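You operate a simulated robot arm through the tools that you are given. There is no shell and no other tool. Be economical: measure what you need, move in short steps, check, and stop when the job is done.

You run a simulated robot arm. Do the job below in one go: nothing can be reset, and whatever is moved stays where it is left.

JOB
Dry tile 72 in the tile box: lid down, FULL, HIGH, dry button.
Fine: a cracked tile; selector at HIGH all the while, slider left at FULL; wait for the ready lamp; the other tiles, controls and both slide plates stay.

The check looks at the end state, three seconds after you hand in, the way a careful person would. Anything else that was tipped, shoved, dropped, spilled or broken makes it a failure. Lids that push on must go on centred and level and be pressed home; caps that screw on are set level and turned clockwise until they are tight.

ROBOT AND FRAMES
A 7-joint arm with a fingered hand on a trunk, on a base that drives. Base frame: it is fixed to the floor where the robot stands at the start and does not move with it; the origin is under the middle of the robot, x ahead of it, y to its left, z up. Units: mm, degrees, N and s.
With the tool pointing down near the work surface it reaches from about 180 to 960 mm from the robot's upright axis, wherever it stands. Its first joint turns from -115.0 to 115.0 degrees. Places, roughly: air button [300, -800, 700]; blower pedal [400, -700, 100]; dry button [300, 300, 700]; inside of the tile box [600, 400, 800]; lid of the tile box [800, 400, 1000]; ring button [300, -900, 700]; teal blower valve [300, -700, 700]; tile box ready lamp [300, 0, 700]; tile box selector [300, 200, 700]; tile box slider [300, 500, 600]; turn plate crank [300, -300, 700]; vent nut [300, -600, 700]; yellow pump plate [700, -500, 900]. Payload 5 kg.
The tool frame sits at the grasp point between the pads (the TCP): z along the fingers, y along the line on which they close. The tips reach 32 mm beyond it. Largest opening 160 mm; the body of the gripper starts 89 mm behind the TCP. The gripper is a hand of 4 fingers: y runs from the thumb to the fingers, the wrist lies at [0, 0, -267] in the tool frame, and closing takes about 1.5 s.
Orientation is that of the tool frame in the base frame, as a unit quaternion [x, y, z, w]. With the fingers straight down and closing along the base's y, the tool's x points along the base's -x, its y along +y and its z along -z.

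CONTROLS
- The arm moves only by the tool send_rows. Its argument "deltas" is text: rows parted by semicolons, each of 7 numbers parted by spaces: the shift along the base's x, y, z in units of 40 mm (1.0 is 40 mm), then the turn, a rotation vector about the base's x, y, z in units of 5 degrees (1.0 is 5 degrees), then the opening, from 0 (shut) to 1 (fully open). In form: tx ty tz ax ay az hand; .... A call has 1 to 20 rows; each row shifts and turns the commanded pose from where the row before left it. A call with a number of a shift or a turn outside -1 to 1 is refused whole. Each row takes 0.2 s and may step no farther than 50 mm and 8.6 degrees from the row before; otherwise, or with a gripper value out of range, the whole call is refused. Where a pose cannot be reached the arm comes as near as it can. A force on the tool above 40 N (or 10 N above the force at the start of the call, whichever is more), or a blocked arm, ends the call early, and 0.2 s more pass. The fingers move at their own pace (about 45 mm/s each) and stop on an object; they squeeze with about 31 N. The grip force told is the motor's: it shows also when the fingers shut on nothing. Time passes only in rows, and 0.2 s behind the last, so rows that do not move let the fingers close. It gives the time, the measured TCP pose, the force on the tool (base axes), the opening and the grip force at its end, in the units of the frame above (readings bear some noise), with the torque about the TCP (base axes, N m) and any sound that the robot's microphone picked up.
- Cameras (640 x 400 px; columns grow to the right, rows downward): "scene" is now at [3.6, 172.5, 1965.1]; the picture's right is [-0.45, -0.89, 0.00], its down [-0.76, 0.39, -0.52] and it looks along [0.47, -0.24, -0.85] (base axes); focal length 279 px, centre (320, 200). "wrist" rides on the gripper at [80, -4, -114] in the tool frame; the picture's right is [0.05, 1.00, 0.00], its down [-0.82, 0.04, -0.58] and it looks along [-0.58, 0.03, 0.82] (tool axes); focal length 265 px, centre (320, 200). There is no depth. A picture from a camera that has moved, and an enlarged one, comes with that camera's place and axes in the base frame and with its lens.
- snapshot(camera): a new picture of that camera. The clock stands still meanwhile.
- slide_trunk(by): slides the trunk up (or, below 0, down) by that many mm; the arm and the scene camera ride with it, the base frame stays. It gives what a move gives, with no picture.
- roll_base(legs): drives the robot by 1 to 6 legs, each [ahead, turn to the left] in mm and degrees, along the robot's own axes; the way and the turn of a leg run together, so that a leg with both is an arc; at most 1500 mm and 180 degrees a leg. The arm and the cameras ride along, it lands a little off, and it stops where it bumps. It gives what a move gives.
- set_grasp(shape): the hand has 4 fingers and takes this shape, open, in about a second: jaw (thumb against the fingers, like two jaws); tri (thumb and two fingers); tip (a fingertip pinch); poke (one finger out to press); point (the index stretched); flat (the hand flat); cup (the hand cupped); fist (a fist). The gripper value then closes the fingers along that shape, each until it touches; the sizes above hold for jaw. It gives what a move gives, with no picture.
- aim_head(pan, tilt): turns the head with the scene camera to pan (to the left, within 155 degrees either way) and tilt (down, from -29 to 69), counted from straight ahead of the robot. It gives what a move gives.
- inspect(camera, box): a new picture of the part [left, top, right, bottom] of that camera's present view, enlarged. The clock stands still meanwhile.
- sign_off(): hands the job in; it is judged then, once.

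Work in short steps. Places have to be worked out from the pictures, the camera data and where the tool is seen: move nearer, look again, correct. Check each grasp and each placing, and mend what went wrong. You have 120 turns and 78 pictures in all, those below and enlarged ones among them. Open the gripper and draw the arm clear of the work before you hand the job in, unless the task says otherwise; then end with one line.

The tools are called as a command line: name --argument value ..., lists and objects as JSON in quotes. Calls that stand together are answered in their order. send_rows: Moves the arm, as the interface text tells. Its arguments: {"type":"object","properties":{"deltas":{"type":"string"}},"required":["deltas"]} The other tools are called the same way: slide_trunk (by) slides the trunk up or down; set_grasp (shape) gives the hand a shape; roll_base (legs) drives the base; aim_head (pan, tilt) turns the head that bears the scene camera; snapshot (camera) takes a picture; inspect (camera, box) takes an enlarged picture of a part of a camera's view; sign_off () hands the job in.

At the start:

```text
time_s: 0.0
tool_pos: [695.1, 230.5, 1332.8]
tool_rot: [0.0, 1.0, 0.0, 0.0]
force: [0.6, 0.1, 0.5]
moment: [-0.01, 0.01, -0.01]
width: 159.9
grasp_force: 0.0
shape: jaw
trunk travel left (down, up): [-825.0, 165.0]
robot x, y, heading: [-0.2, -1.1, -0.3]
head pan, tilt: [-26.9, 58.5]
```

scene: 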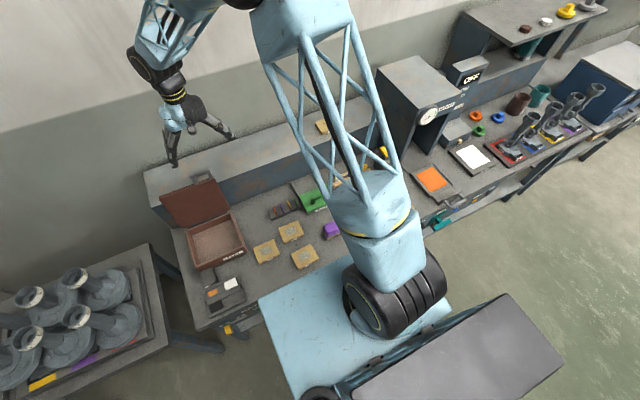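
wrist: 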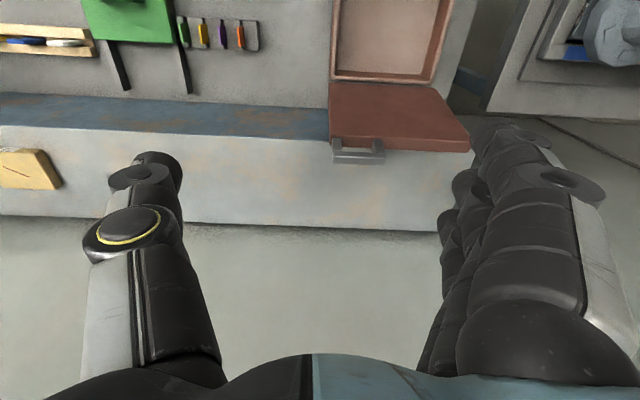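

The scene shows the open tile box, several tiles on the bench and a small panel. I'll enlarge those areas to read the tile numbers and labels.

inspect --camera "scene" --box '[150, 160, 350, 285]'

inspect --camera "scene" --box '[180, 240, 280, 345]'

aim_head --pan 10 --tilt 62

```text
3.20 times, centred on (250, 222) of scene
camera zoom: at [3.6, 172.5, 1965.1], right [-0.45, -0.89, 0.0], down [-0.76, 0.39, -0.52], along [0.47, -0.24, -0.85], focal length 892 px, centre (544, 128)
```

zoom: 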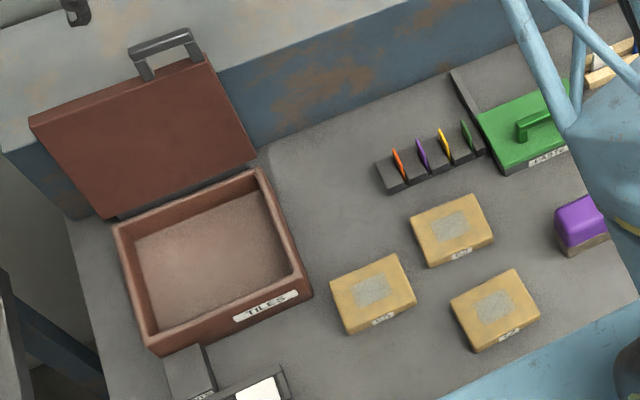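

```text
3.81 times, centred on (230, 292) of scene
camera zoom: at [3.6, 172.5, 1965.1], right [-0.45, -0.89, 0.0], down [-0.76, 0.39, -0.52], along [0.47, -0.24, -0.85], focal length 1062 px, centre (663, -152)
```

zoom: 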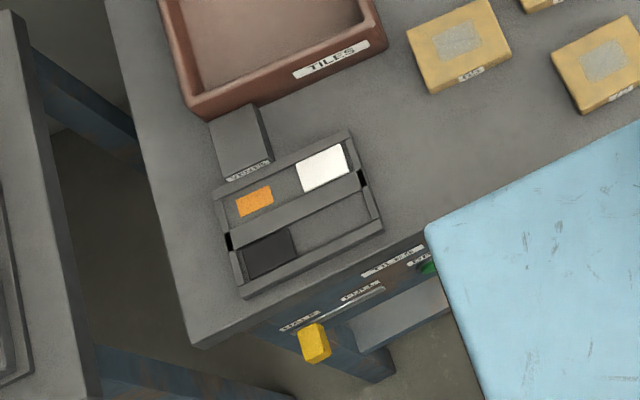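

```text
time_s: 1.0
tool_pos: [694.8, 230.8, 1332.6]
tool_rot: [0.001, 1.0, 0.0, 0.0]
force: [0.0, 0.7, 0.3]
moment: [0.0, 0.0, 0.02]
width: 159.6
grasp_force: 0.1
shape: jaw
trunk travel left (down, up): [-825.0, 165.0]
robot x, y, heading: [0.7, -1.5, -0.0]
head pan, tilt: [10.0, 62.0]
```

Next I look from the new head pose, straight toward the tile box.

snapshot --camera "scene"

inspect --camera "wrist" --box '[0, 0, 320, 200]'

```text
73 pictures are left
camera scene: at [6.1, 214.6, 1961.1], right [0.17, -0.98, 0.0], down [-0.87, -0.15, -0.47], along [0.46, 0.08, -0.88], focal length 279 px, centre (320, 200)
```

scene: 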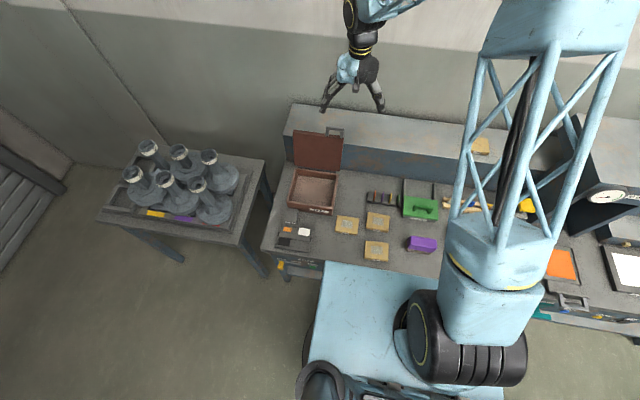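

```text
2.00 times, centred on (160, 100) of wrist
camera zoom: at [614.8, 227.6, 1448.5], right [-0.05, 1.0, 0.0], down [0.82, 0.04, 0.58], along [0.58, 0.03, -0.82], focal length 531 px, centre (640, 400)
```

zoom: 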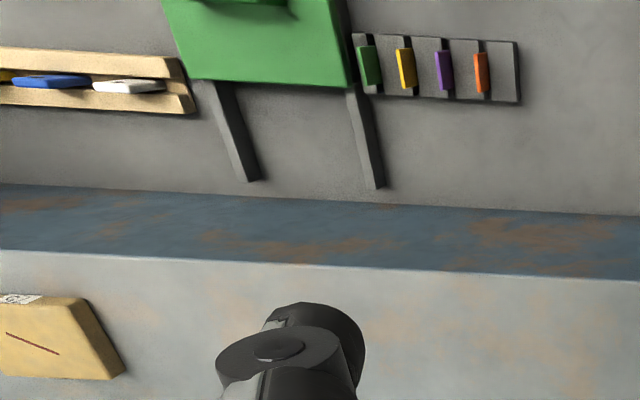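

I need the tile numbers, so I zoom on each group of tiles.

inspect --camera "scene" --box '[330, 205, 400, 265]'

inspect --camera "scene" --box '[462, 130, 502, 160]'

inspect --camera "scene" --box '[255, 200, 345, 280]'

```text
6.67 times, centred on (365, 235) of scene
camera zoom: at [6.1, 214.6, 1961.1], right [0.17, -0.98, 0.0], down [-0.87, -0.15, -0.47], along [0.46, 0.08, -0.88], focal length 1859 px, centre (20, -33)
```

zoom: 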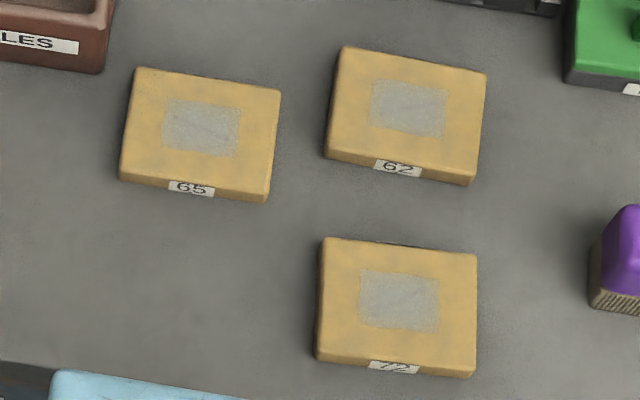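

```text
13.33 times, centred on (482, 145) of scene
camera zoom: at [6.1, 214.6, 1961.1], right [0.17, -0.98, 0.0], down [-0.87, -0.15, -0.47], along [0.46, 0.08, -0.88], focal length 3718 px, centre (-1840, 933)
```

zoom: 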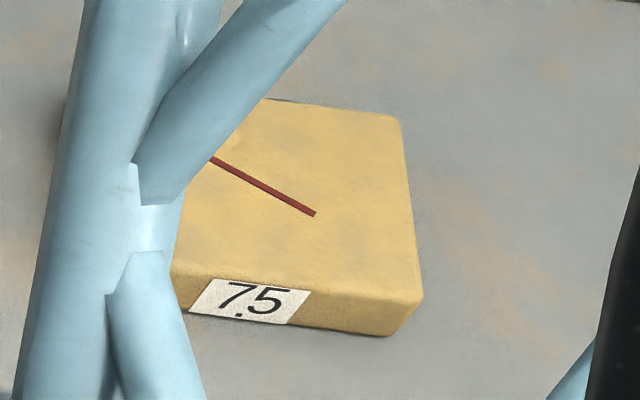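

```text
5.00 times, centred on (300, 240) of scene
camera zoom: at [6.1, 214.6, 1961.1], right [0.17, -0.98, 0.0], down [-0.87, -0.15, -0.47], along [0.46, 0.08, -0.88], focal length 1394 px, centre (420, 0)
```

zoom: 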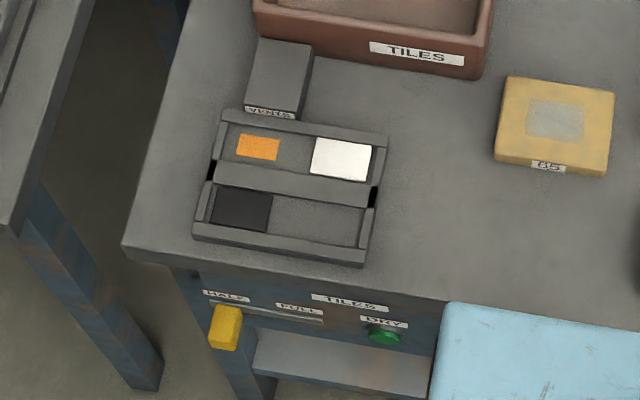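

Tile 72 is the front one, at about (410, 40). The cracked tile on the ledge is 75, so I leave that one alone. I move over tile 72 for a close wrist view.

send_rows --deltas "-0.76 -0.4 -0.69 0 0 0 1;-0.76 -0.4 -0.69 0 0 0 1;-0.76 -0.4 -0.69 0 0 0 1;-0.76 -0.4 -0.69 0 0 0 1;-0.76 -0.4 -0.69 0 0 0 1;-0.76 -0.4 -0.69 0 0 0 1;-0.76 -0.4 -0.69 0 0 0 1;-0.76 -0.4 -0.69 0 0 0 1;-0.76 -0.4 -0.69 0 0 0 1;-0.76 -0.4 -0.69 0 0 0 1;-0.76 -0.4 -0.69 0 0 0 1;-0.76 -0.4 -0.69 0 0 0 1;0 0 0 0 0 0 1"

snapshot --camera "wrist"

snapshot --camera "scene"

```text
time_s: 3.8
tool_pos: [348.9, 40.4, 991.8]
tool_rot: [0.0, 1.0, 0.0, -0.001]
force: [-0.2, 0.3, 0.8]
moment: [0.01, 0.0, -0.01]
width: 159.8
grasp_force: 0.1
shape: jaw
out of reach, approached as far as the arm can: row 11, 12
trunk travel left (down, up): [-825.0, 165.0]
robot x, y, heading: [-1.9, 0.3, 0.0]
head pan, tilt: [10.0, 62.0]
```

```text
68 pictures are left
camera wrist: at [267.9, 37.1, 1107.1], right [-0.05, 1.0, 0.0], down [0.82, 0.04, 0.58], along [0.58, 0.03, -0.82], focal length 265 px, centre (320, 200)
```

wrist: 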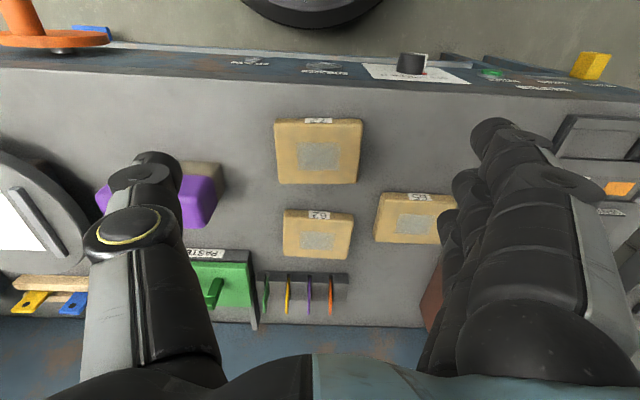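

```text
67 pictures are left
camera scene: at [5.6, 214.3, 1961.2], right [0.17, -0.98, 0.0], down [-0.87, -0.15, -0.47], along [0.46, 0.08, -0.88], focal length 279 px, centre (320, 200)
```

scene: 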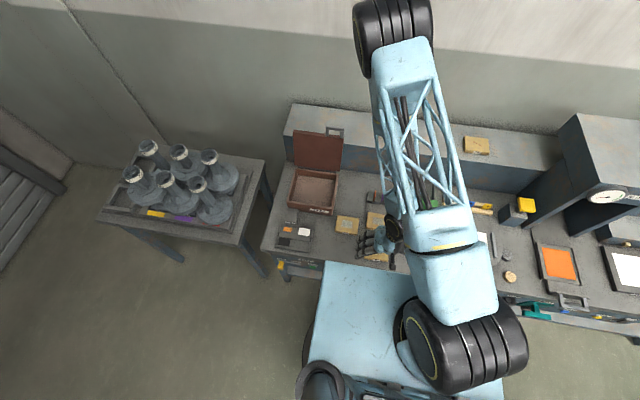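

Triangulating both views puts tile 72's top centre near (405, 41.5, 820), about 100 mm wide in y and 72 mm in x. I narrow the hand to about 118 mm to clear tile 65 and descend partway.

send_rows --deltas "0 0 0 0 0 0 0.74;0.7 0.03 0 0 0 0 0.74;0.7 0 0 0 0 0 0.74;0 0 -0.8 0 0 0 0.74;0 0 -0.8 0 0 0 0.74;0 0 -0.8 0 0 0 0.74;0 0 0 0 0 0 0.74"

snapshot --camera "wrist"

```text
time_s: 5.4
tool_pos: [402.7, 40.9, 896.5]
tool_rot: [0.0, 1.0, 0.0, 0.0]
force: [-0.4, 0.3, 0.8]
moment: [0.0, -0.01, 0.01]
width: 119.1
grasp_force: 0.1
shape: jaw
trunk travel left (down, up): [-825.0, 165.0]
robot x, y, heading: [-0.9, 1.7, -0.2]
head pan, tilt: [10.0, 62.0]
```

```text
66 pictures are left
camera wrist: at [322.0, 38.7, 1011.7], right [-0.05, 1.0, 0.0], down [0.82, 0.04, 0.58], along [0.58, 0.03, -0.82], focal length 265 px, centre (320, 200)
```

wrist: 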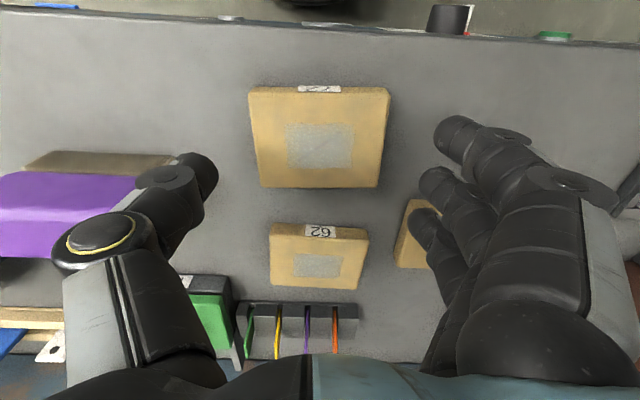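

The tile is centred under the TCP, with its top near z = 822. I descend to z ≈ 838, which puts the tips about 16 mm below the tile top.

send_rows --deltas "0.03 0.01 -0.7 0 0 0 0.74;0 0 -0.5 0 0 0 0.74;0 0 -0.26 0 0 0 0.74;0 0 0 0 0 0 0.74"

snapshot --camera "wrist"

```text
time_s: 6.4
tool_pos: [403.6, 43.2, 836.6]
tool_rot: [0.0, 1.0, 0.0, 0.0]
force: [0.1, 0.1, -0.1]
moment: [-0.02, 0.01, 0.03]
width: 118.8
grasp_force: 0.0
shape: jaw
trunk travel left (down, up): [-825.0, 165.0]
robot x, y, heading: [-2.6, -2.1, 0.1]
head pan, tilt: [10.0, 62.0]
```

```text
65 pictures are left
camera wrist: at [323.5, 40.1, 952.9], right [-0.05, 1.0, 0.0], down [0.82, 0.04, 0.58], along [0.58, 0.03, -0.82], focal length 265 px, centre (320, 200)
```

wrist: 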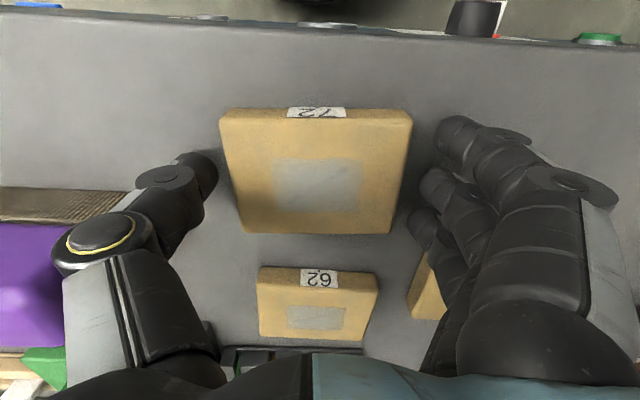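

The tips straddle the tile below its top edge. I close on it.

send_rows --deltas "0 0 0 0 0 0 0.5;0 0 0 0 0 0 0.5;0 0 0 0 0 0 0.5;0 0 0 0 0 0 0.5;0 0 0 0 0 0 0.5;0 0 0 0 0 0 0.5"

```text
time_s: 7.8
tool_pos: [404.2, 42.4, 836.8]
tool_rot: [0.0, 1.0, -0.001, 0.0]
force: [-0.8, -0.4, -0.9]
moment: [0.05, 0.02, 0.0]
width: 94.8
grasp_force: 31.5
shape: jaw
trunk travel left (down, up): [-825.0, 165.0]
robot x, y, heading: [0.5, -0.5, -0.1]
head pan, tilt: [10.0, 62.0]
```

Gripped at 94.8 mm with 31 N. I lift and then look.

send_rows --deltas "0 0 0.4 0 0 0 0.4;0 0 0.6 0 0 0 0.4;0 0 0.8 0 0 0 0.4;0 0 1 0 0 0 0.4;0 0 1 0 0 0 0.4;0 0 1 0 0 0 0.4;0 0 1 0 0 0 0.4"

snapshot --camera "wrist"

inspect --camera "scene" --box '[255, 110, 415, 280]'

```text
time_s: 9.4
tool_pos: [403.6, 41.7, 1072.5]
tool_rot: [0.0, 1.0, 0.0, 0.0]
force: [-0.4, -0.1, -1.8]
moment: [0.03, -0.03, 0.02]
width: 94.8
grasp_force: 30.4
shape: jaw
trunk travel left (down, up): [-825.0, 165.0]
robot x, y, heading: [0.8, -1.0, 0.2]
head pan, tilt: [10.0, 62.0]
```

```text
64 pictures are left
camera wrist: at [322.9, 39.6, 1187.0], right [-0.05, 1.0, 0.0], down [0.82, 0.04, 0.58], along [0.58, 0.03, -0.82], focal length 265 px, centre (320, 200)
```

wrist: 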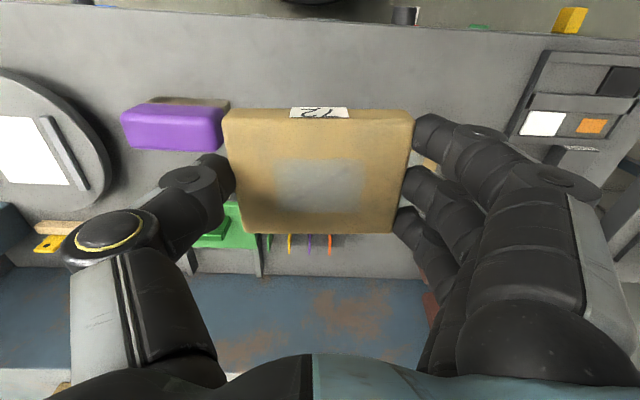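

```text
2.35 times, centred on (335, 195) of scene
camera zoom: at [4.5, 213.2, 1961.1], right [0.17, -0.98, 0.0], down [-0.87, -0.15, -0.47], along [0.46, 0.08, -0.88], focal length 656 px, centre (285, 212)
```

zoom: 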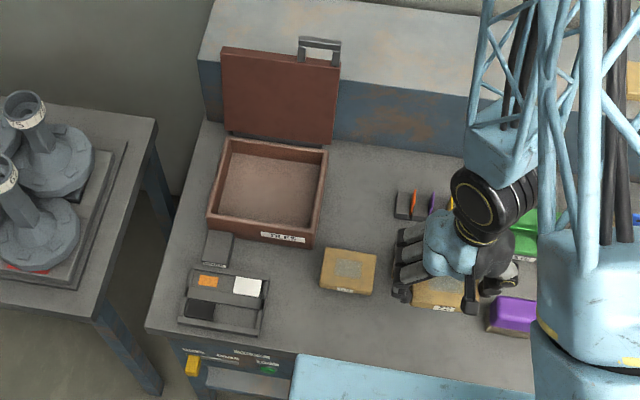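

Tile 72 is held level. I put the box at roughly x 537–722, y 253–452. I carry the tile to above the box centre, about (625, 352), at the present height.

send_rows --deltas "0.55 0.775 0 0 0 0 0.4;0.55 0.775 0 0 0 0 0.4;0.55 0.775 0 0 0 0 0.4;0.55 0.775 0 0 0 0 0.4;0.55 0.775 0 0 0 0 0.4;0.55 0.775 0 0 0 0 0.4;0.55 0.775 0 0 0 0 0.4;0.55 0.775 0 0 0 0 0.4;0.55 0.775 0 0 0 0 0.4;0.55 0.775 0 0 0 0 0.4;0 0 0 0 0 0 0.4"

snapshot --camera "wrist"

inspect --camera "scene" --box '[255, 90, 415, 250]'

```text
time_s: 11.8
tool_pos: [622.4, 352.3, 1068.4]
tool_rot: [0.0, 1.0, 0.0, -0.001]
force: [0.8, -0.3, -3.0]
moment: [0.07, 0.03, -0.01]
width: 94.9
grasp_force: 31.3
shape: jaw
trunk travel left (down, up): [-825.0, 165.0]
robot x, y, heading: [0.0, 0.1, -0.3]
head pan, tilt: [10.0, 62.0]
```

```text
62 pictures are left
camera wrist: at [542.7, 351.1, 1184.5], right [-0.05, 1.0, 0.0], down [0.82, 0.04, 0.58], along [0.58, 0.03, -0.82], focal length 265 px, centre (320, 200)
```

wrist: 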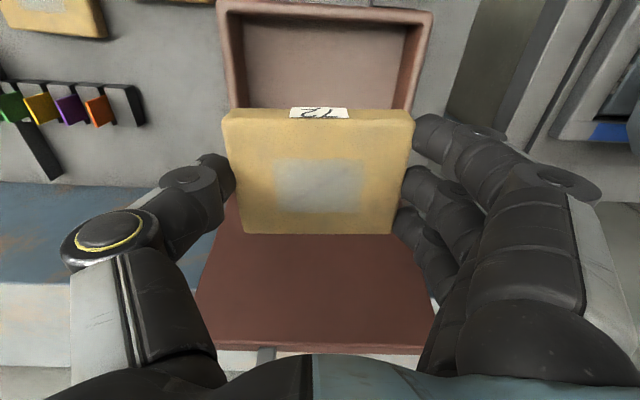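

```text
2.50 times, centred on (335, 170) of scene
camera zoom: at [5.7, 214.0, 1961.2], right [0.17, -0.98, 0.0], down [-0.87, -0.15, -0.47], along [0.46, 0.08, -0.88], focal length 697 px, centre (282, 275)
```

zoom: 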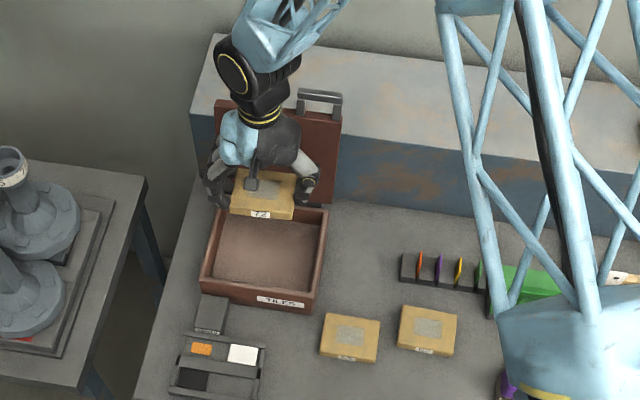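

The box rim spans about y 255–458 and x 536–722, so the tile is nearly centred. I nudge +6 in x and +3 in y, descend to z ≈ 890 and check.

send_rows --deltas "0.15 0.08 -0.6 0 0 0 0.4;0 0 -0.9 0 0 0 0.4;0 0 -0.9 0 0 0 0.4;0 0 -0.9 0 0 0 0.4;0 0 -0.7 0 0 0 0.4;0 0 -0.4 0 0 0 0.4;0 0 0 0 0 0 0.4"

snapshot --camera "wrist"

inspect --camera "scene" --box '[265, 110, 375, 230]'

```text
time_s: 13.4
tool_pos: [628.9, 356.8, 892.8]
tool_rot: [-0.001, 1.0, 0.001, 0.0]
force: [-0.7, 0.3, -3.0]
moment: [0.02, 0.01, 0.0]
width: 94.6
grasp_force: 31.5
shape: jaw
trunk travel left (down, up): [-825.0, 165.0]
robot x, y, heading: [0.1, 2.6, 0.0]
head pan, tilt: [10.0, 62.0]
```

```text
60 pictures are left
camera wrist: at [549.5, 353.1, 1007.3], right [-0.05, 1.0, 0.0], down [0.82, 0.04, 0.58], along [0.58, 0.03, -0.82], focal length 265 px, centre (320, 200)
```

wrist: 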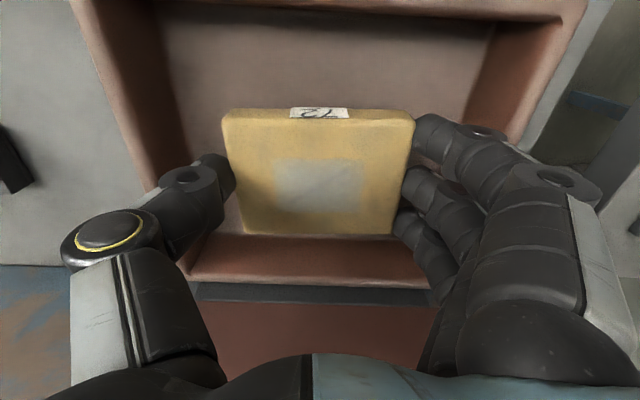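

```text
3.33 times, centred on (320, 170) of scene
camera zoom: at [6.1, 214.8, 1961.1], right [0.17, -0.98, 0.0], down [-0.87, -0.15, -0.47], along [0.46, 0.08, -0.88], focal length 929 px, centre (320, 300)
```

zoom: 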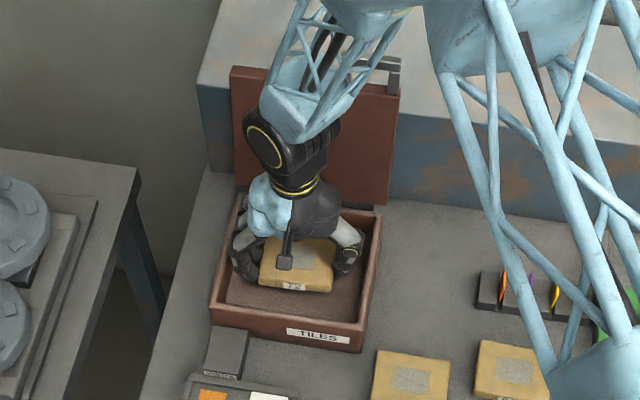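

Centred within the box with room all round. I descend slowly until contact.

send_rows --deltas "0 0 -0.5 0 0 0 0.4;0 0 -0.4 0 0 0 0.4;0 0 -0.2 0 0 0 0.4;0 0 0 0 0 0 0.4"

```text
time_s: 14.0
tool_pos: [630.5, 356.8, 867.9]
tool_rot: [0.0, 1.0, 0.001, 0.003]
force: [-10.1, -5.9, 33.0]
moment: [-0.16, 0.28, 0.0]
width: 93.1
grasp_force: 30.5
shape: jaw
trunk travel left (down, up): [-825.0, 165.0]
robot x, y, heading: [-1.9, -3.1, 0.1]
head pan, tilt: [10.0, 62.0]
stopped in row 2: the force on the tool passed its limit (the readings are from after the stop); the commanded pose is now the measured one
```

Contact at z ≈ 868, earlier than I expected. I look to see whether it is the floor or the rim.

snapshot --camera "wrist"

inspect --camera "scene" --box '[280, 150, 350, 220]'

```text
58 pictures are left
camera wrist: at [549.8, 353.7, 981.8], right [-0.05, 1.0, 0.0], down [0.81, 0.04, 0.58], along [0.58, 0.03, -0.81], focal length 265 px, centre (320, 200)
```

wrist: 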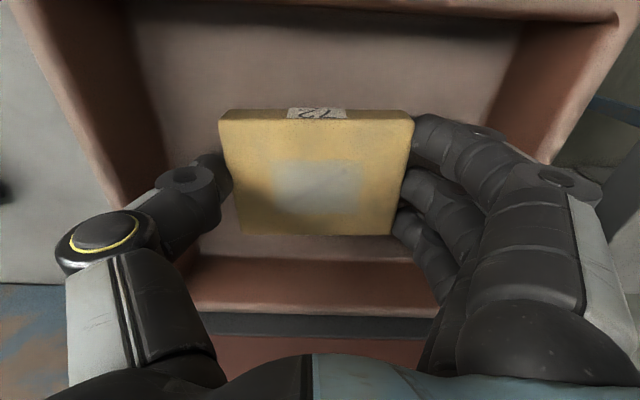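

```text
5.71 times, centred on (315, 185) of scene
camera zoom: at [4.4, 213.8, 1961.8], right [0.17, -0.98, 0.0], down [-0.87, -0.15, -0.47], along [0.46, 0.08, -0.88], focal length 1593 px, centre (349, 286)
```

zoom: 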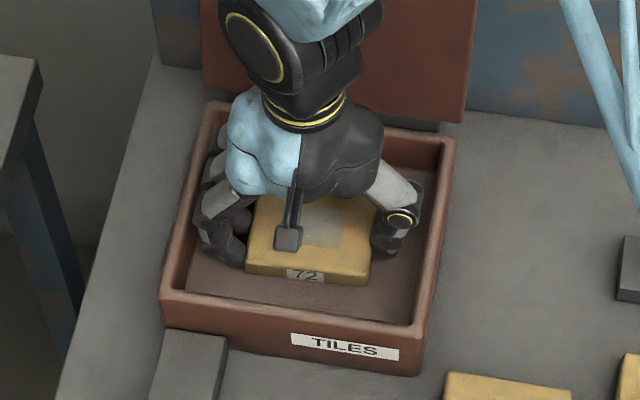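

The contact force acts nearly through the TCP, so the tile is resting on the floor, not a finger on the rim. I release just enough and rise.

send_rows --deltas "0 0 0.03 0 0 0 0.59;0 0 0 0 0 0 0.64;0 0 0 0 0 0 0.66;0 0 0 0 0 0 0.66;0 0 0 0 0 0 0.66"

snapshot --camera "wrist"

```text
time_s: 15.2
tool_pos: [631.3, 357.7, 865.0]
tool_rot: [0.0, 1.0, 0.001, 0.001]
force: [-0.3, -0.4, 0.3]
moment: [-0.01, 0.01, -0.02]
width: 105.3
grasp_force: 0.0
shape: jaw
trunk travel left (down, up): [-825.0, 165.0]
robot x, y, heading: [0.2, 1.0, -0.0]
head pan, tilt: [10.0, 62.0]
```

```text
56 pictures are left
camera wrist: at [550.4, 354.0, 980.2], right [-0.05, 1.0, 0.0], down [0.81, 0.04, 0.58], along [0.58, 0.03, -0.81], focal length 265 px, centre (320, 200)
```

wrist: 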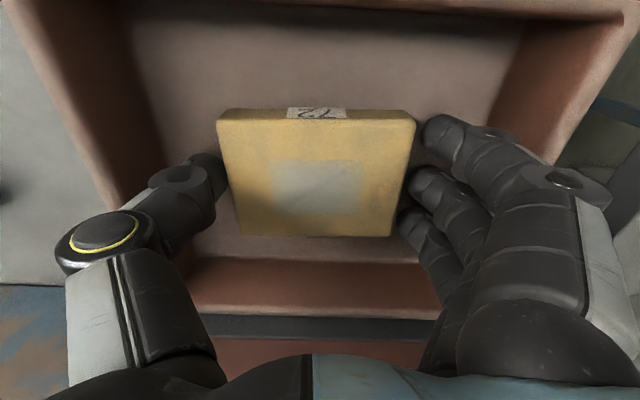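

Released and free. I rise clear and look at the lid geometry.

send_rows --deltas "0 0 0.6 0 0 0 0.66;0 0 1 0 0 0 0.66;0 0 1 0 0 0 0.66;0 0 1 0 0 0 0.66;0 0 1 0 0 0 0.66;0 0 1 0 0 0 0.66;-1 0 0.5 0 0 0 0.66;-1 0 0.5 0 0 0 0.66;-1 0 0.5 0 0 0 0.66;0 0 0 0 0 0 0.66"

snapshot --camera "wrist"

inspect --camera "scene" --box '[265, 100, 385, 220]'

```text
time_s: 17.4
tool_pos: [509.6, 355.6, 1150.1]
tool_rot: [0.0, 1.0, 0.001, 0.0]
force: [-0.4, 0.0, -0.3]
moment: [0.01, 0.02, 0.01]
width: 105.2
grasp_force: 0.3
shape: jaw
trunk travel left (down, up): [-825.0, 165.0]
robot x, y, heading: [-3.0, 1.1, 0.2]
head pan, tilt: [10.0, 62.0]
```

```text
55 pictures are left
camera wrist: at [429.4, 352.6, 1264.9], right [-0.05, 1.0, 0.0], down [0.81, 0.04, 0.58], along [0.58, 0.03, -0.82], focal length 265 px, centre (320, 200)
```

wrist: 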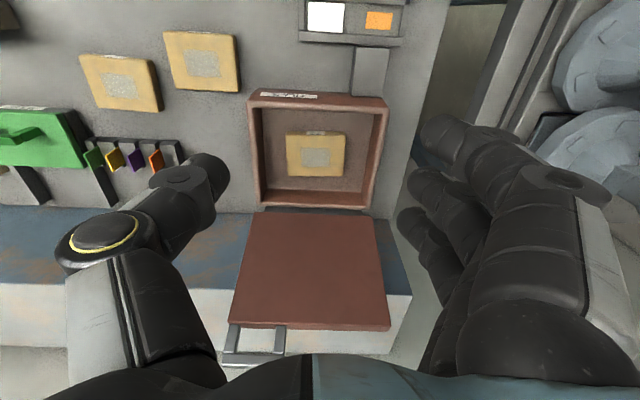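

```text
3.33 times, centred on (325, 160) of scene
camera zoom: at [7.7, 214.8, 1961.0], right [0.17, -0.98, 0.0], down [-0.87, -0.15, -0.47], along [0.46, 0.08, -0.88], focal length 929 px, centre (303, 333)
```

zoom: 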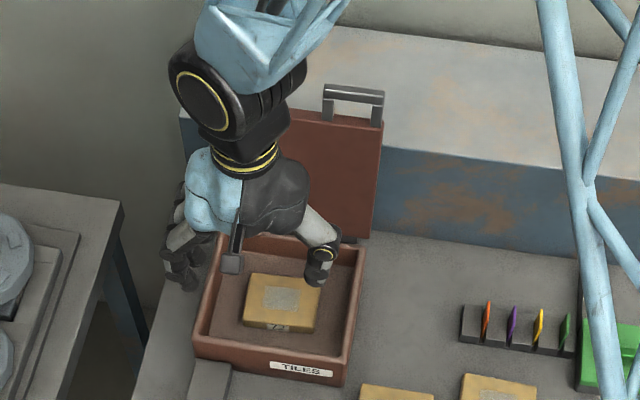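

Tile 72 lies flat and centred in the box. The lid stands at about 100° with its free edge near (758, 1082) and the handle near (768, 288, 1118). I plan to straddle the lid's free edge loosely and swing it down with the tool turning along. First I rise and turn the hand so it closes along x.

send_rows --deltas "0 0.05 0.15 0 0 -1 0.5;0 0.05 0.15 0 0 -1 0.5;0 0.05 0.15 0 0 -1 0.5;0 0.05 0.15 0 0 -1 0.5;0 0.05 0.15 0 0 -1 0.5;0 0.05 0.15 0 0 -1 0.5;0 0.05 0.15 0 0 -1 0.5;0 0.05 0.15 0 0 -1 0.5;0 0.05 0.15 0 0 -1 0.5;0 0.05 0.15 0 0 -1 0.5;0 0.05 0.15 0 0 -1 0.5;0 0.05 0.15 0 0 -1 0.5;0 0.05 0.15 0 0 -1 0.5;0 0.05 0.15 0 0 -1 0.5;0 0.05 0.15 0 0 -1 0.5;0 0.05 0.15 0 0 -1 0.5;0 0.05 0.15 0 0 -1 0.5;0 0.05 0.15 0 0 -1 0.5"

inspect --camera "scene" --box '[265, 90, 385, 210]'

```text
time_s: 21.2
tool_pos: [510.0, 392.8, 1258.6]
tool_rot: [0.707, 0.707, 0.0, 0.002]
force: [-0.5, -0.2, 0.0]
moment: [0.0, 0.0, 0.0]
width: 81.1
grasp_force: 0.1
shape: jaw
trunk travel left (down, up): [-825.0, 165.0]
robot x, y, heading: [-0.2, 1.5, -0.0]
head pan, tilt: [10.0, 62.0]
```

```text
3.33 times, centred on (325, 150) of scene
camera zoom: at [5.9, 214.9, 1961.0], right [0.17, -0.98, 0.0], down [-0.87, -0.15, -0.47], along [0.46, 0.08, -0.88], focal length 929 px, centre (303, 367)
```

zoom: 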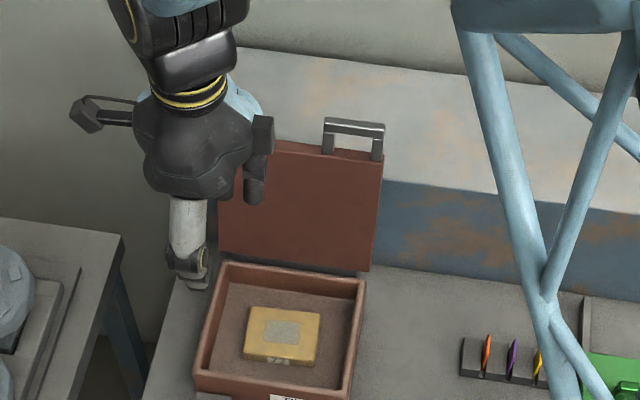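

The turn worked. I move forward over the lid edge and tilt 10° to match the lid, then look side-on with the wrist camera.

send_rows --deltas "0.94 0 0 0 0 0 0.5;0.94 0 0 0 0 0 0.5;0.94 0 0 0 0 0 0.5;0.94 0 0 0 0 0 0.5;0.94 0 0 0 0 0 0.5;0.94 0 -0.2 0 1 0 0.5;0.94 0 -0.2 0 1 0 0.5;0 0 -0.3 0 0 0 0.5;0 0 -0.3 0 0 0 0.5;0 0 0 0 0 0 0.5"

snapshot --camera "wrist"

inspect --camera "scene" --box '[265, 70, 385, 190]'

```text
time_s: 23.4
tool_pos: [773.1, 391.7, 1218.7]
tool_rot: [0.704, 0.705, -0.062, -0.059]
force: [-0.4, -0.5, -0.6]
moment: [0.01, -0.03, 0.02]
width: 80.7
grasp_force: 0.1
shape: jaw
trunk travel left (down, up): [-825.0, 165.0]
robot x, y, heading: [-0.3, -1.9, 0.3]
head pan, tilt: [10.0, 62.0]
```

```text
52 pictures are left
camera wrist: at [788.8, 473.8, 1332.6], right [0.98, 0.05, -0.17], down [0.14, -0.81, 0.56], along [-0.11, -0.58, -0.81], focal length 265 px, centre (320, 200)
```

wrist: 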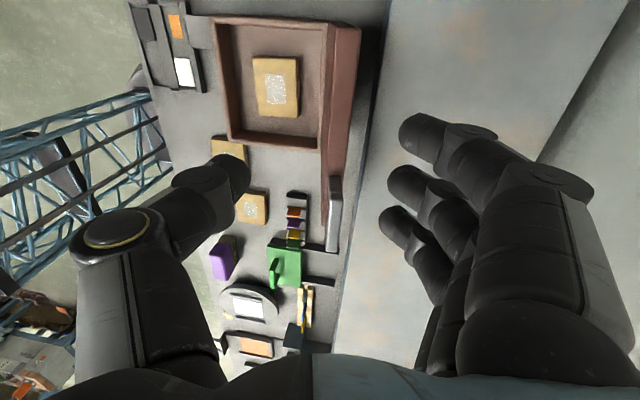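

```text
3.33 times, centred on (325, 130) of scene
camera zoom: at [5.2, 214.5, 1961.1], right [0.17, -0.98, 0.0], down [-0.87, -0.15, -0.47], along [0.46, 0.08, -0.88], focal length 929 px, centre (303, 433)
```

zoom: 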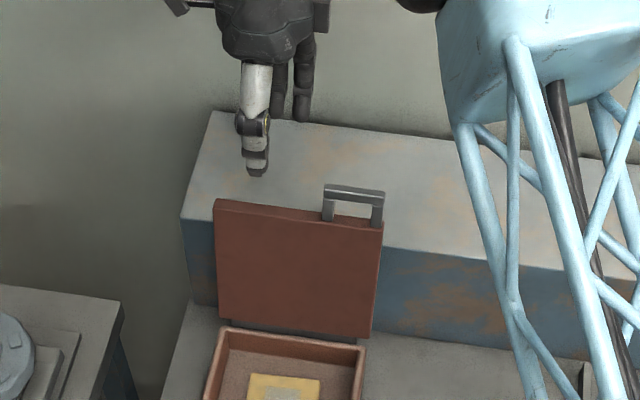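

The side view shows the lid slightly right of the hand's centre plane. I zoom in on it for accuracy.

inspect --camera "wrist" --box '[220, 0, 420, 260]'

```text
1.54 times, centred on (320, 130) of wrist
camera zoom: at [788.8, 473.8, 1332.6], right [0.98, 0.05, -0.17], down [0.14, -0.81, 0.56], along [-0.11, -0.58, -0.81], focal length 408 px, centre (320, 308)
```

zoom: 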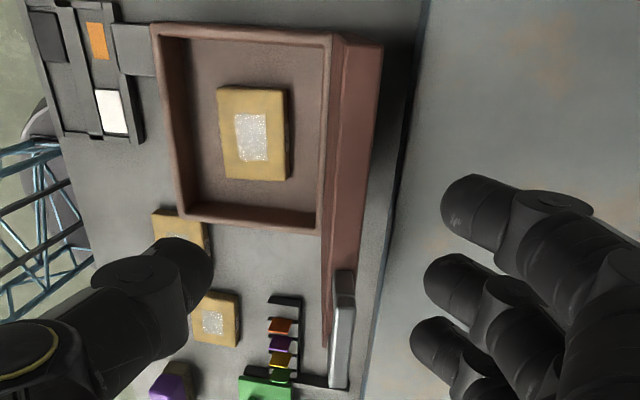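

The lid edge sits about 22 mm toward +x of the hand plane. I correct that and descend partway along the lid's plane.

send_rows --deltas "0.5 0 0 0 0 0 0.5;-0.1 0 -0.65 0 0 0 0.5;-0.1 0 -0.65 0 0 0 0.5;-0.1 0 -0.6 0 0 0 0.5;0 0 0 0 0 0 0.5"

inspect --camera "wrist" --box '[160, 0, 480, 260]'

inspect --camera "scene" --box '[275, 90, 365, 180]'

```text
time_s: 24.6
tool_pos: [783.0, 392.8, 1140.6]
tool_rot: [0.704, 0.705, -0.062, -0.06]
force: [-0.6, 0.3, 0.8]
moment: [0.0, 0.0, 0.02]
width: 80.4
grasp_force: 0.0
shape: jaw
trunk travel left (down, up): [-825.0, 165.0]
robot x, y, heading: [1.9, -2.3, -0.1]
head pan, tilt: [10.0, 62.0]
```

```text
1.54 times, centred on (320, 130) of wrist
camera zoom: at [798.4, 474.1, 1254.7], right [0.98, 0.05, -0.17], down [0.14, -0.81, 0.56], along [-0.11, -0.58, -0.81], focal length 408 px, centre (320, 308)
```

zoom: 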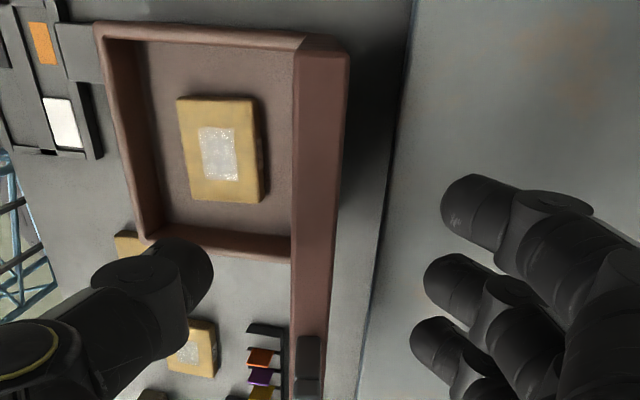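

```text
4.44 times, centred on (320, 135) of scene
camera zoom: at [6.0, 214.6, 1961.1], right [0.17, -0.98, 0.0], down [-0.87, -0.15, -0.47], along [0.46, 0.08, -0.88], focal length 1239 px, centre (320, 489)
```

zoom: 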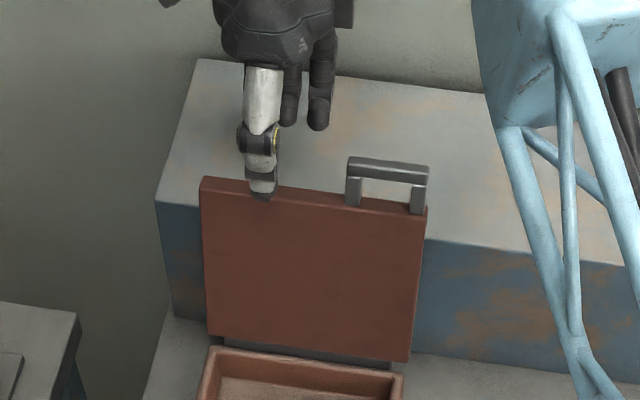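

Well centred; the lid is about 21 mm thick with its edge at z ≈ 1087. I descend 42 mm so the tips overlap the lid by about 20 mm.

send_rows --deltas "-0.09 0 -0.52 0 0 0 0.5;-0.09 0 -0.52 0 0 0 0.5;0 0 0 0 0 0 0.5"

inspect --camera "wrist" --box '[160, 0, 480, 260]'

```text
time_s: 25.4
tool_pos: [776.8, 392.6, 1099.9]
tool_rot: [0.705, 0.704, -0.062, -0.059]
force: [0.0, -0.1, 0.0]
moment: [0.0, 0.03, -0.02]
width: 80.6
grasp_force: 0.1
shape: jaw
trunk travel left (down, up): [-825.0, 165.0]
robot x, y, heading: [-0.9, -1.0, -0.1]
head pan, tilt: [10.0, 62.0]
```

```text
1.54 times, centred on (320, 130) of wrist
camera zoom: at [791.9, 475.6, 1214.1], right [0.98, 0.05, -0.17], down [0.14, -0.81, 0.56], along [-0.11, -0.58, -0.81], focal length 408 px, centre (320, 308)
```

zoom: 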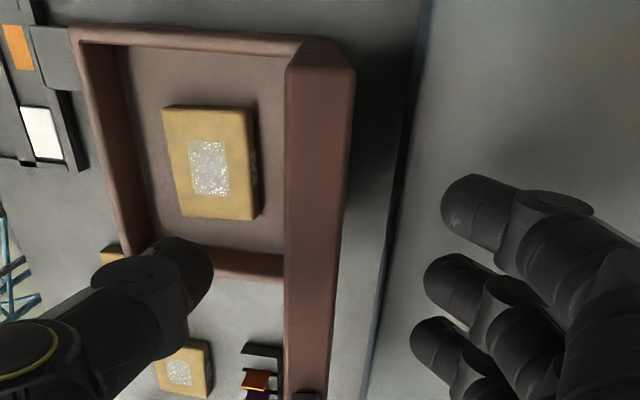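

The lid is between thumb and fingers. I tighten the cage to about 58 mm and swing from 100° to 65° about the estimated hinge (738, 884).

send_rows --deltas "0 0 0 0 0 0 0.36;0 0 0 0 0 0 0.36;-0.473 0 0.062 0 -1 0 0.36;-0.477 0 0.021 0 -1 0 0.36;-0.477 0 -0.021 0 -1 0 0.36;-0.473 0 -0.062 0 -1 0 0.36;-0.466 0 -0.103 0 -1 0 0.36;-0.456 0 -0.143 0 -1 0 0.36;-0.441 0 -0.183 0 -1 0 0.36;0 0 0 0 0 0 0.36"

inspect --camera "wrist" --box '[160, 0, 480, 260]'

inspect --camera "scene" --box '[265, 100, 365, 200]'

```text
time_s: 27.6
tool_pos: [645.5, 392.7, 1082.3]
tool_rot: [0.69, 0.69, 0.154, 0.155]
force: [0.4, 0.0, 0.3]
moment: [0.03, 0.03, -0.02]
width: 58.8
grasp_force: 0.1
shape: jaw
trunk travel left (down, up): [-825.0, 165.0]
robot x, y, heading: [2.2, 1.1, -0.1]
head pan, tilt: [10.0, 62.0]
```

```text
1.54 times, centred on (320, 130) of wrist
camera zoom: at [593.9, 474.3, 1185.1], right [0.9, 0.05, 0.43], down [-0.21, -0.81, 0.54], along [0.37, -0.58, -0.72], focal length 408 px, centre (320, 308)
```

zoom: 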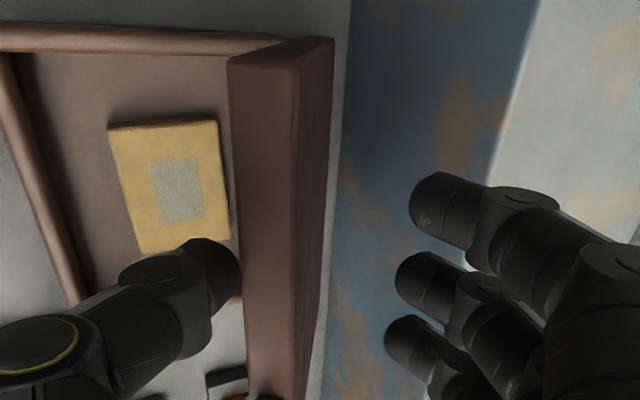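

```text
4.00 times, centred on (315, 150) of scene
camera zoom: at [7.0, 213.9, 1961.2], right [0.17, -0.98, 0.0], down [-0.87, -0.15, -0.47], along [0.46, 0.08, -0.88], focal length 1115 px, centre (340, 400)
```

zoom: 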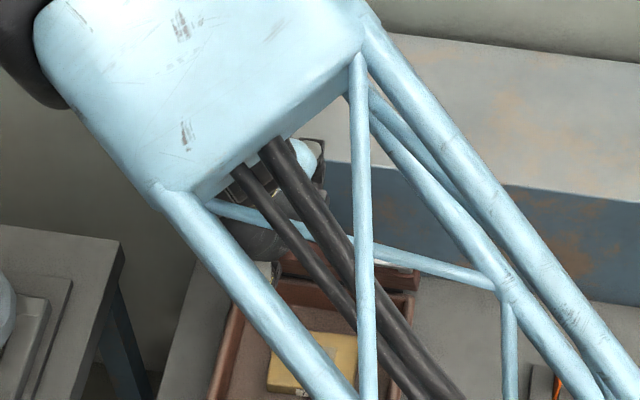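

The lid follows and rests on the thumb. I continue the swing from 65° to 30°.

send_rows --deltas "-0.424 0 -0.221 0 -1 0 0.36;-0.403 0 -0.256 0 -1 0 0.36;-0.379 0 -0.291 0 -1 0 0.36;-0.352 0 -0.322 0 -1 0 0.36;-0.322 0 -0.352 0 -1 0 0.36;-0.291 0 -0.379 0 -1 0 0.36;-0.256 0 -0.403 0 -1 0 0.36;0 0 0 0 0 0 0.36"

snapshot --camera "wrist"

snapshot --camera "scene"

```text
time_s: 29.4
tool_pos: [548.8, 393.9, 994.4]
tool_rot: [0.613, 0.611, 0.352, 0.357]
force: [-1.1, 0.2, -1.2]
moment: [0.06, 0.04, 0.02]
width: 58.9
grasp_force: 0.0
shape: jaw
trunk travel left (down, up): [-825.0, 165.0]
robot x, y, heading: [-0.4, 1.0, -0.1]
head pan, tilt: [10.0, 62.0]
```

```text
44 pictures are left
camera wrist: at [447.9, 474.9, 1048.3], right [0.5, 0.05, 0.87], down [-0.48, -0.81, 0.33], along [0.72, -0.58, -0.38], focal length 265 px, centre (320, 200)
```

wrist: 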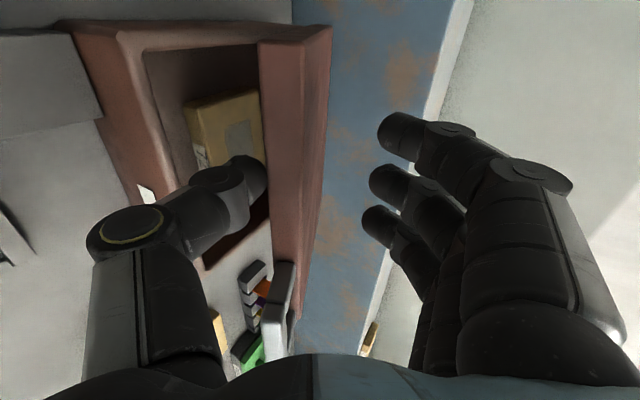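

```text
43 pictures are left
camera scene: at [6.0, 214.9, 1961.1], right [0.17, -0.98, 0.0], down [-0.87, -0.15, -0.47], along [0.46, 0.08, -0.88], focal length 279 px, centre (320, 200)
```

scene: 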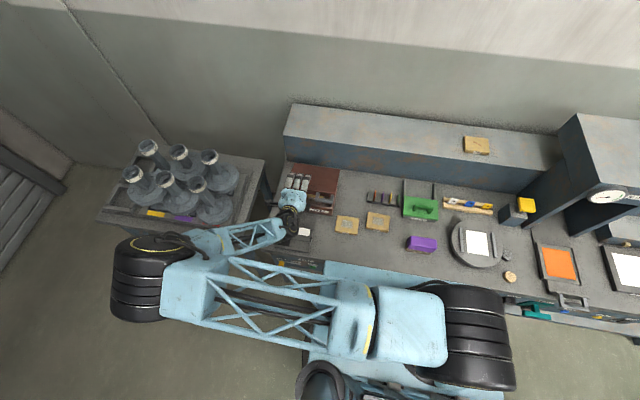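

The lid is at about 25–30°. I go down to about 17°.

send_rows --deltas "-0.221 0 -0.424 0 -1 0 0.36;-0.183 0 -0.441 0 -1 0 0.36;-0.1 0 -0.27 0 -0.6 0 0.36;0 0 0 0 0 0 0.36"

snapshot --camera "wrist"

```text
time_s: 30.4
tool_pos: [527.5, 392.3, 948.2]
tool_rot: [0.569, 0.567, 0.42, 0.423]
force: [0.0, 1.2, -1.8]
moment: [-0.02, 0.01, 0.01]
width: 59.0
grasp_force: 0.1
shape: jaw
trunk travel left (down, up): [-825.0, 165.0]
robot x, y, heading: [-1.4, -1.8, 0.1]
head pan, tilt: [10.0, 62.0]
```

```text
42 pictures are left
camera wrist: at [417.5, 474.3, 978.3], right [0.29, 0.05, 0.96], down [-0.54, -0.81, 0.21], along [0.79, -0.58, -0.21], focal length 265 px, centre (320, 200)
```

wrist: 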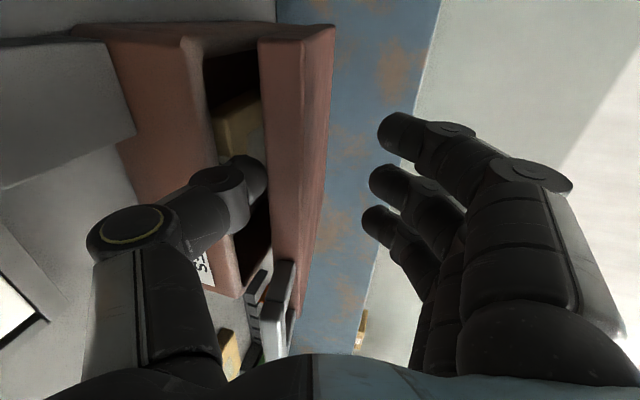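

About 30 mm of gap is left. I draw the thumb out backward so the lid settles, then look.

send_rows --deltas "-0.4 0 -0.05 0 0 0 0.36;-0.5 0 0.08 0 0 0 0.36;-0.7 0 0.2 0 0 0 0.36;-0.8 0 0.25 0 0 0 0.36;0 0 0 0 0 0 0.36;0 0 0 0 0 0 0.36"

snapshot --camera "wrist"

```text
time_s: 31.8
tool_pos: [430.9, 393.5, 969.3]
tool_rot: [0.568, 0.568, 0.42, 0.422]
force: [0.5, 0.0, 0.1]
moment: [0.0, 0.0, 0.01]
width: 58.0
grasp_force: 0.1
shape: jaw
trunk travel left (down, up): [-825.0, 165.0]
robot x, y, heading: [1.4, -1.3, -0.1]
head pan, tilt: [10.0, 62.0]
```

```text
41 pictures are left
camera wrist: at [322.2, 475.0, 999.4], right [0.29, 0.05, 0.96], down [-0.54, -0.81, 0.21], along [0.79, -0.58, -0.21], focal length 265 px, centre (320, 200)
```

wrist: 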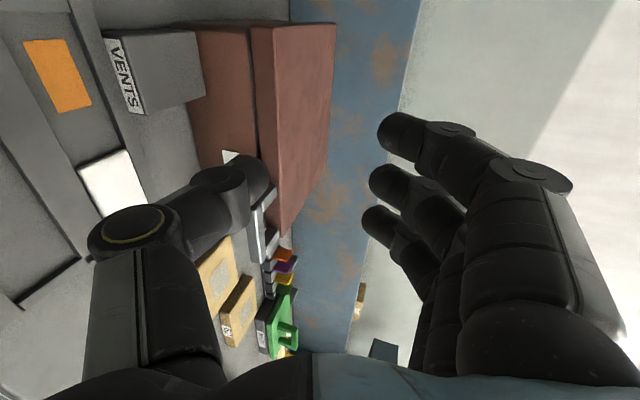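

The lid now lies closed on the box. I lift a bit and back the base off 500 mm to get at the front panel.

send_rows --deltas "0 0 0.8 0 0 0 0.36;0 0 0.8 0 0 0 0.36;0 0 0 0 0 0 0.36"

roll_base --legs '[[-500, 0]]'

aim_head --pan 12 --tilt 52

snapshot --camera "scene"

```text
time_s: 32.6
tool_pos: [432.8, 393.0, 1035.7]
tool_rot: [0.568, 0.568, 0.42, 0.422]
force: [-0.5, 0.2, 0.2]
moment: [0.0, -0.02, -0.02]
width: 57.9
grasp_force: 0.0
shape: jaw
trunk travel left (down, up): [-825.0, 165.0]
robot x, y, heading: [-1.3, -4.0, -0.2]
head pan, tilt: [10.0, 62.0]
```

```text
time_s: 35.6
tool_pos: [-76.7, 395.9, 1035.6]
tool_rot: [0.565, 0.57, 0.423, 0.42]
force: [-0.3, -0.1, -0.2]
moment: [0.01, 0.02, 0.01]
width: 58.0
grasp_force: 0.0
shape: jaw
trunk travel left (down, up): [-825.0, 165.0]
robot x, y, heading: [-504.3, -6.1, 0.5]
head pan, tilt: [10.0, 62.0]
```

```text
time_s: 36.3
tool_pos: [-76.3, 395.1, 1034.3]
tool_rot: [0.565, 0.571, 0.422, 0.419]
force: [1.1, 0.1, 1.0]
moment: [0.02, -0.02, -0.01]
width: 58.0
grasp_force: 0.1
shape: jaw
trunk travel left (down, up): [-825.0, 165.0]
robot x, y, heading: [-505.9, -1.1, 0.8]
head pan, tilt: [12.0, 52.0]
```

```text
40 pictures are left
camera scene: at [-490.2, 217.0, 1973.2], right [0.22, -0.98, 0.0], down [-0.77, -0.17, -0.62], along [0.6, 0.13, -0.79], focal length 279 px, centre (320, 200)
```

scene: 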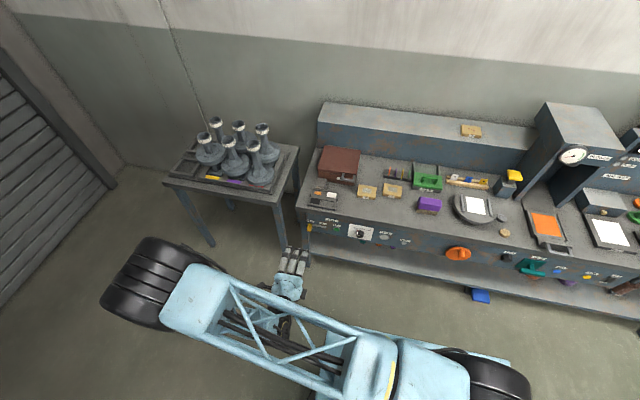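

The panel is now visible. I zoom on it.

inspect --camera "scene" --box '[295, 140, 415, 260]'

snapshot --camera "wrist"

```text
3.33 times, centred on (355, 200) of scene
camera zoom: at [-490.2, 217.0, 1973.2], right [0.22, -0.98, 0.0], down [-0.77, -0.17, -0.62], along [0.6, 0.13, -0.79], focal length 929 px, centre (203, 200)
```

zoom: 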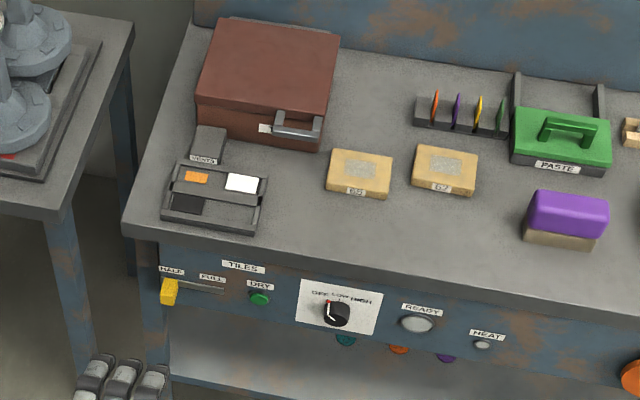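

```text
38 pictures are left
camera wrist: at [-186.3, 475.5, 1064.9], right [0.29, 0.06, 0.96], down [-0.53, -0.82, 0.21], along [0.79, -0.57, -0.21], focal length 265 px, centre (320, 200)
```

wrist: 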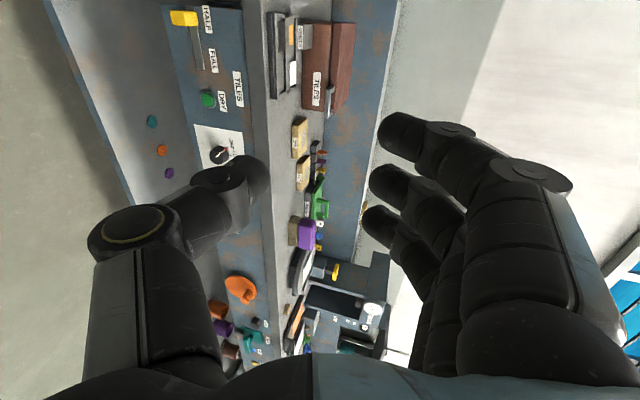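

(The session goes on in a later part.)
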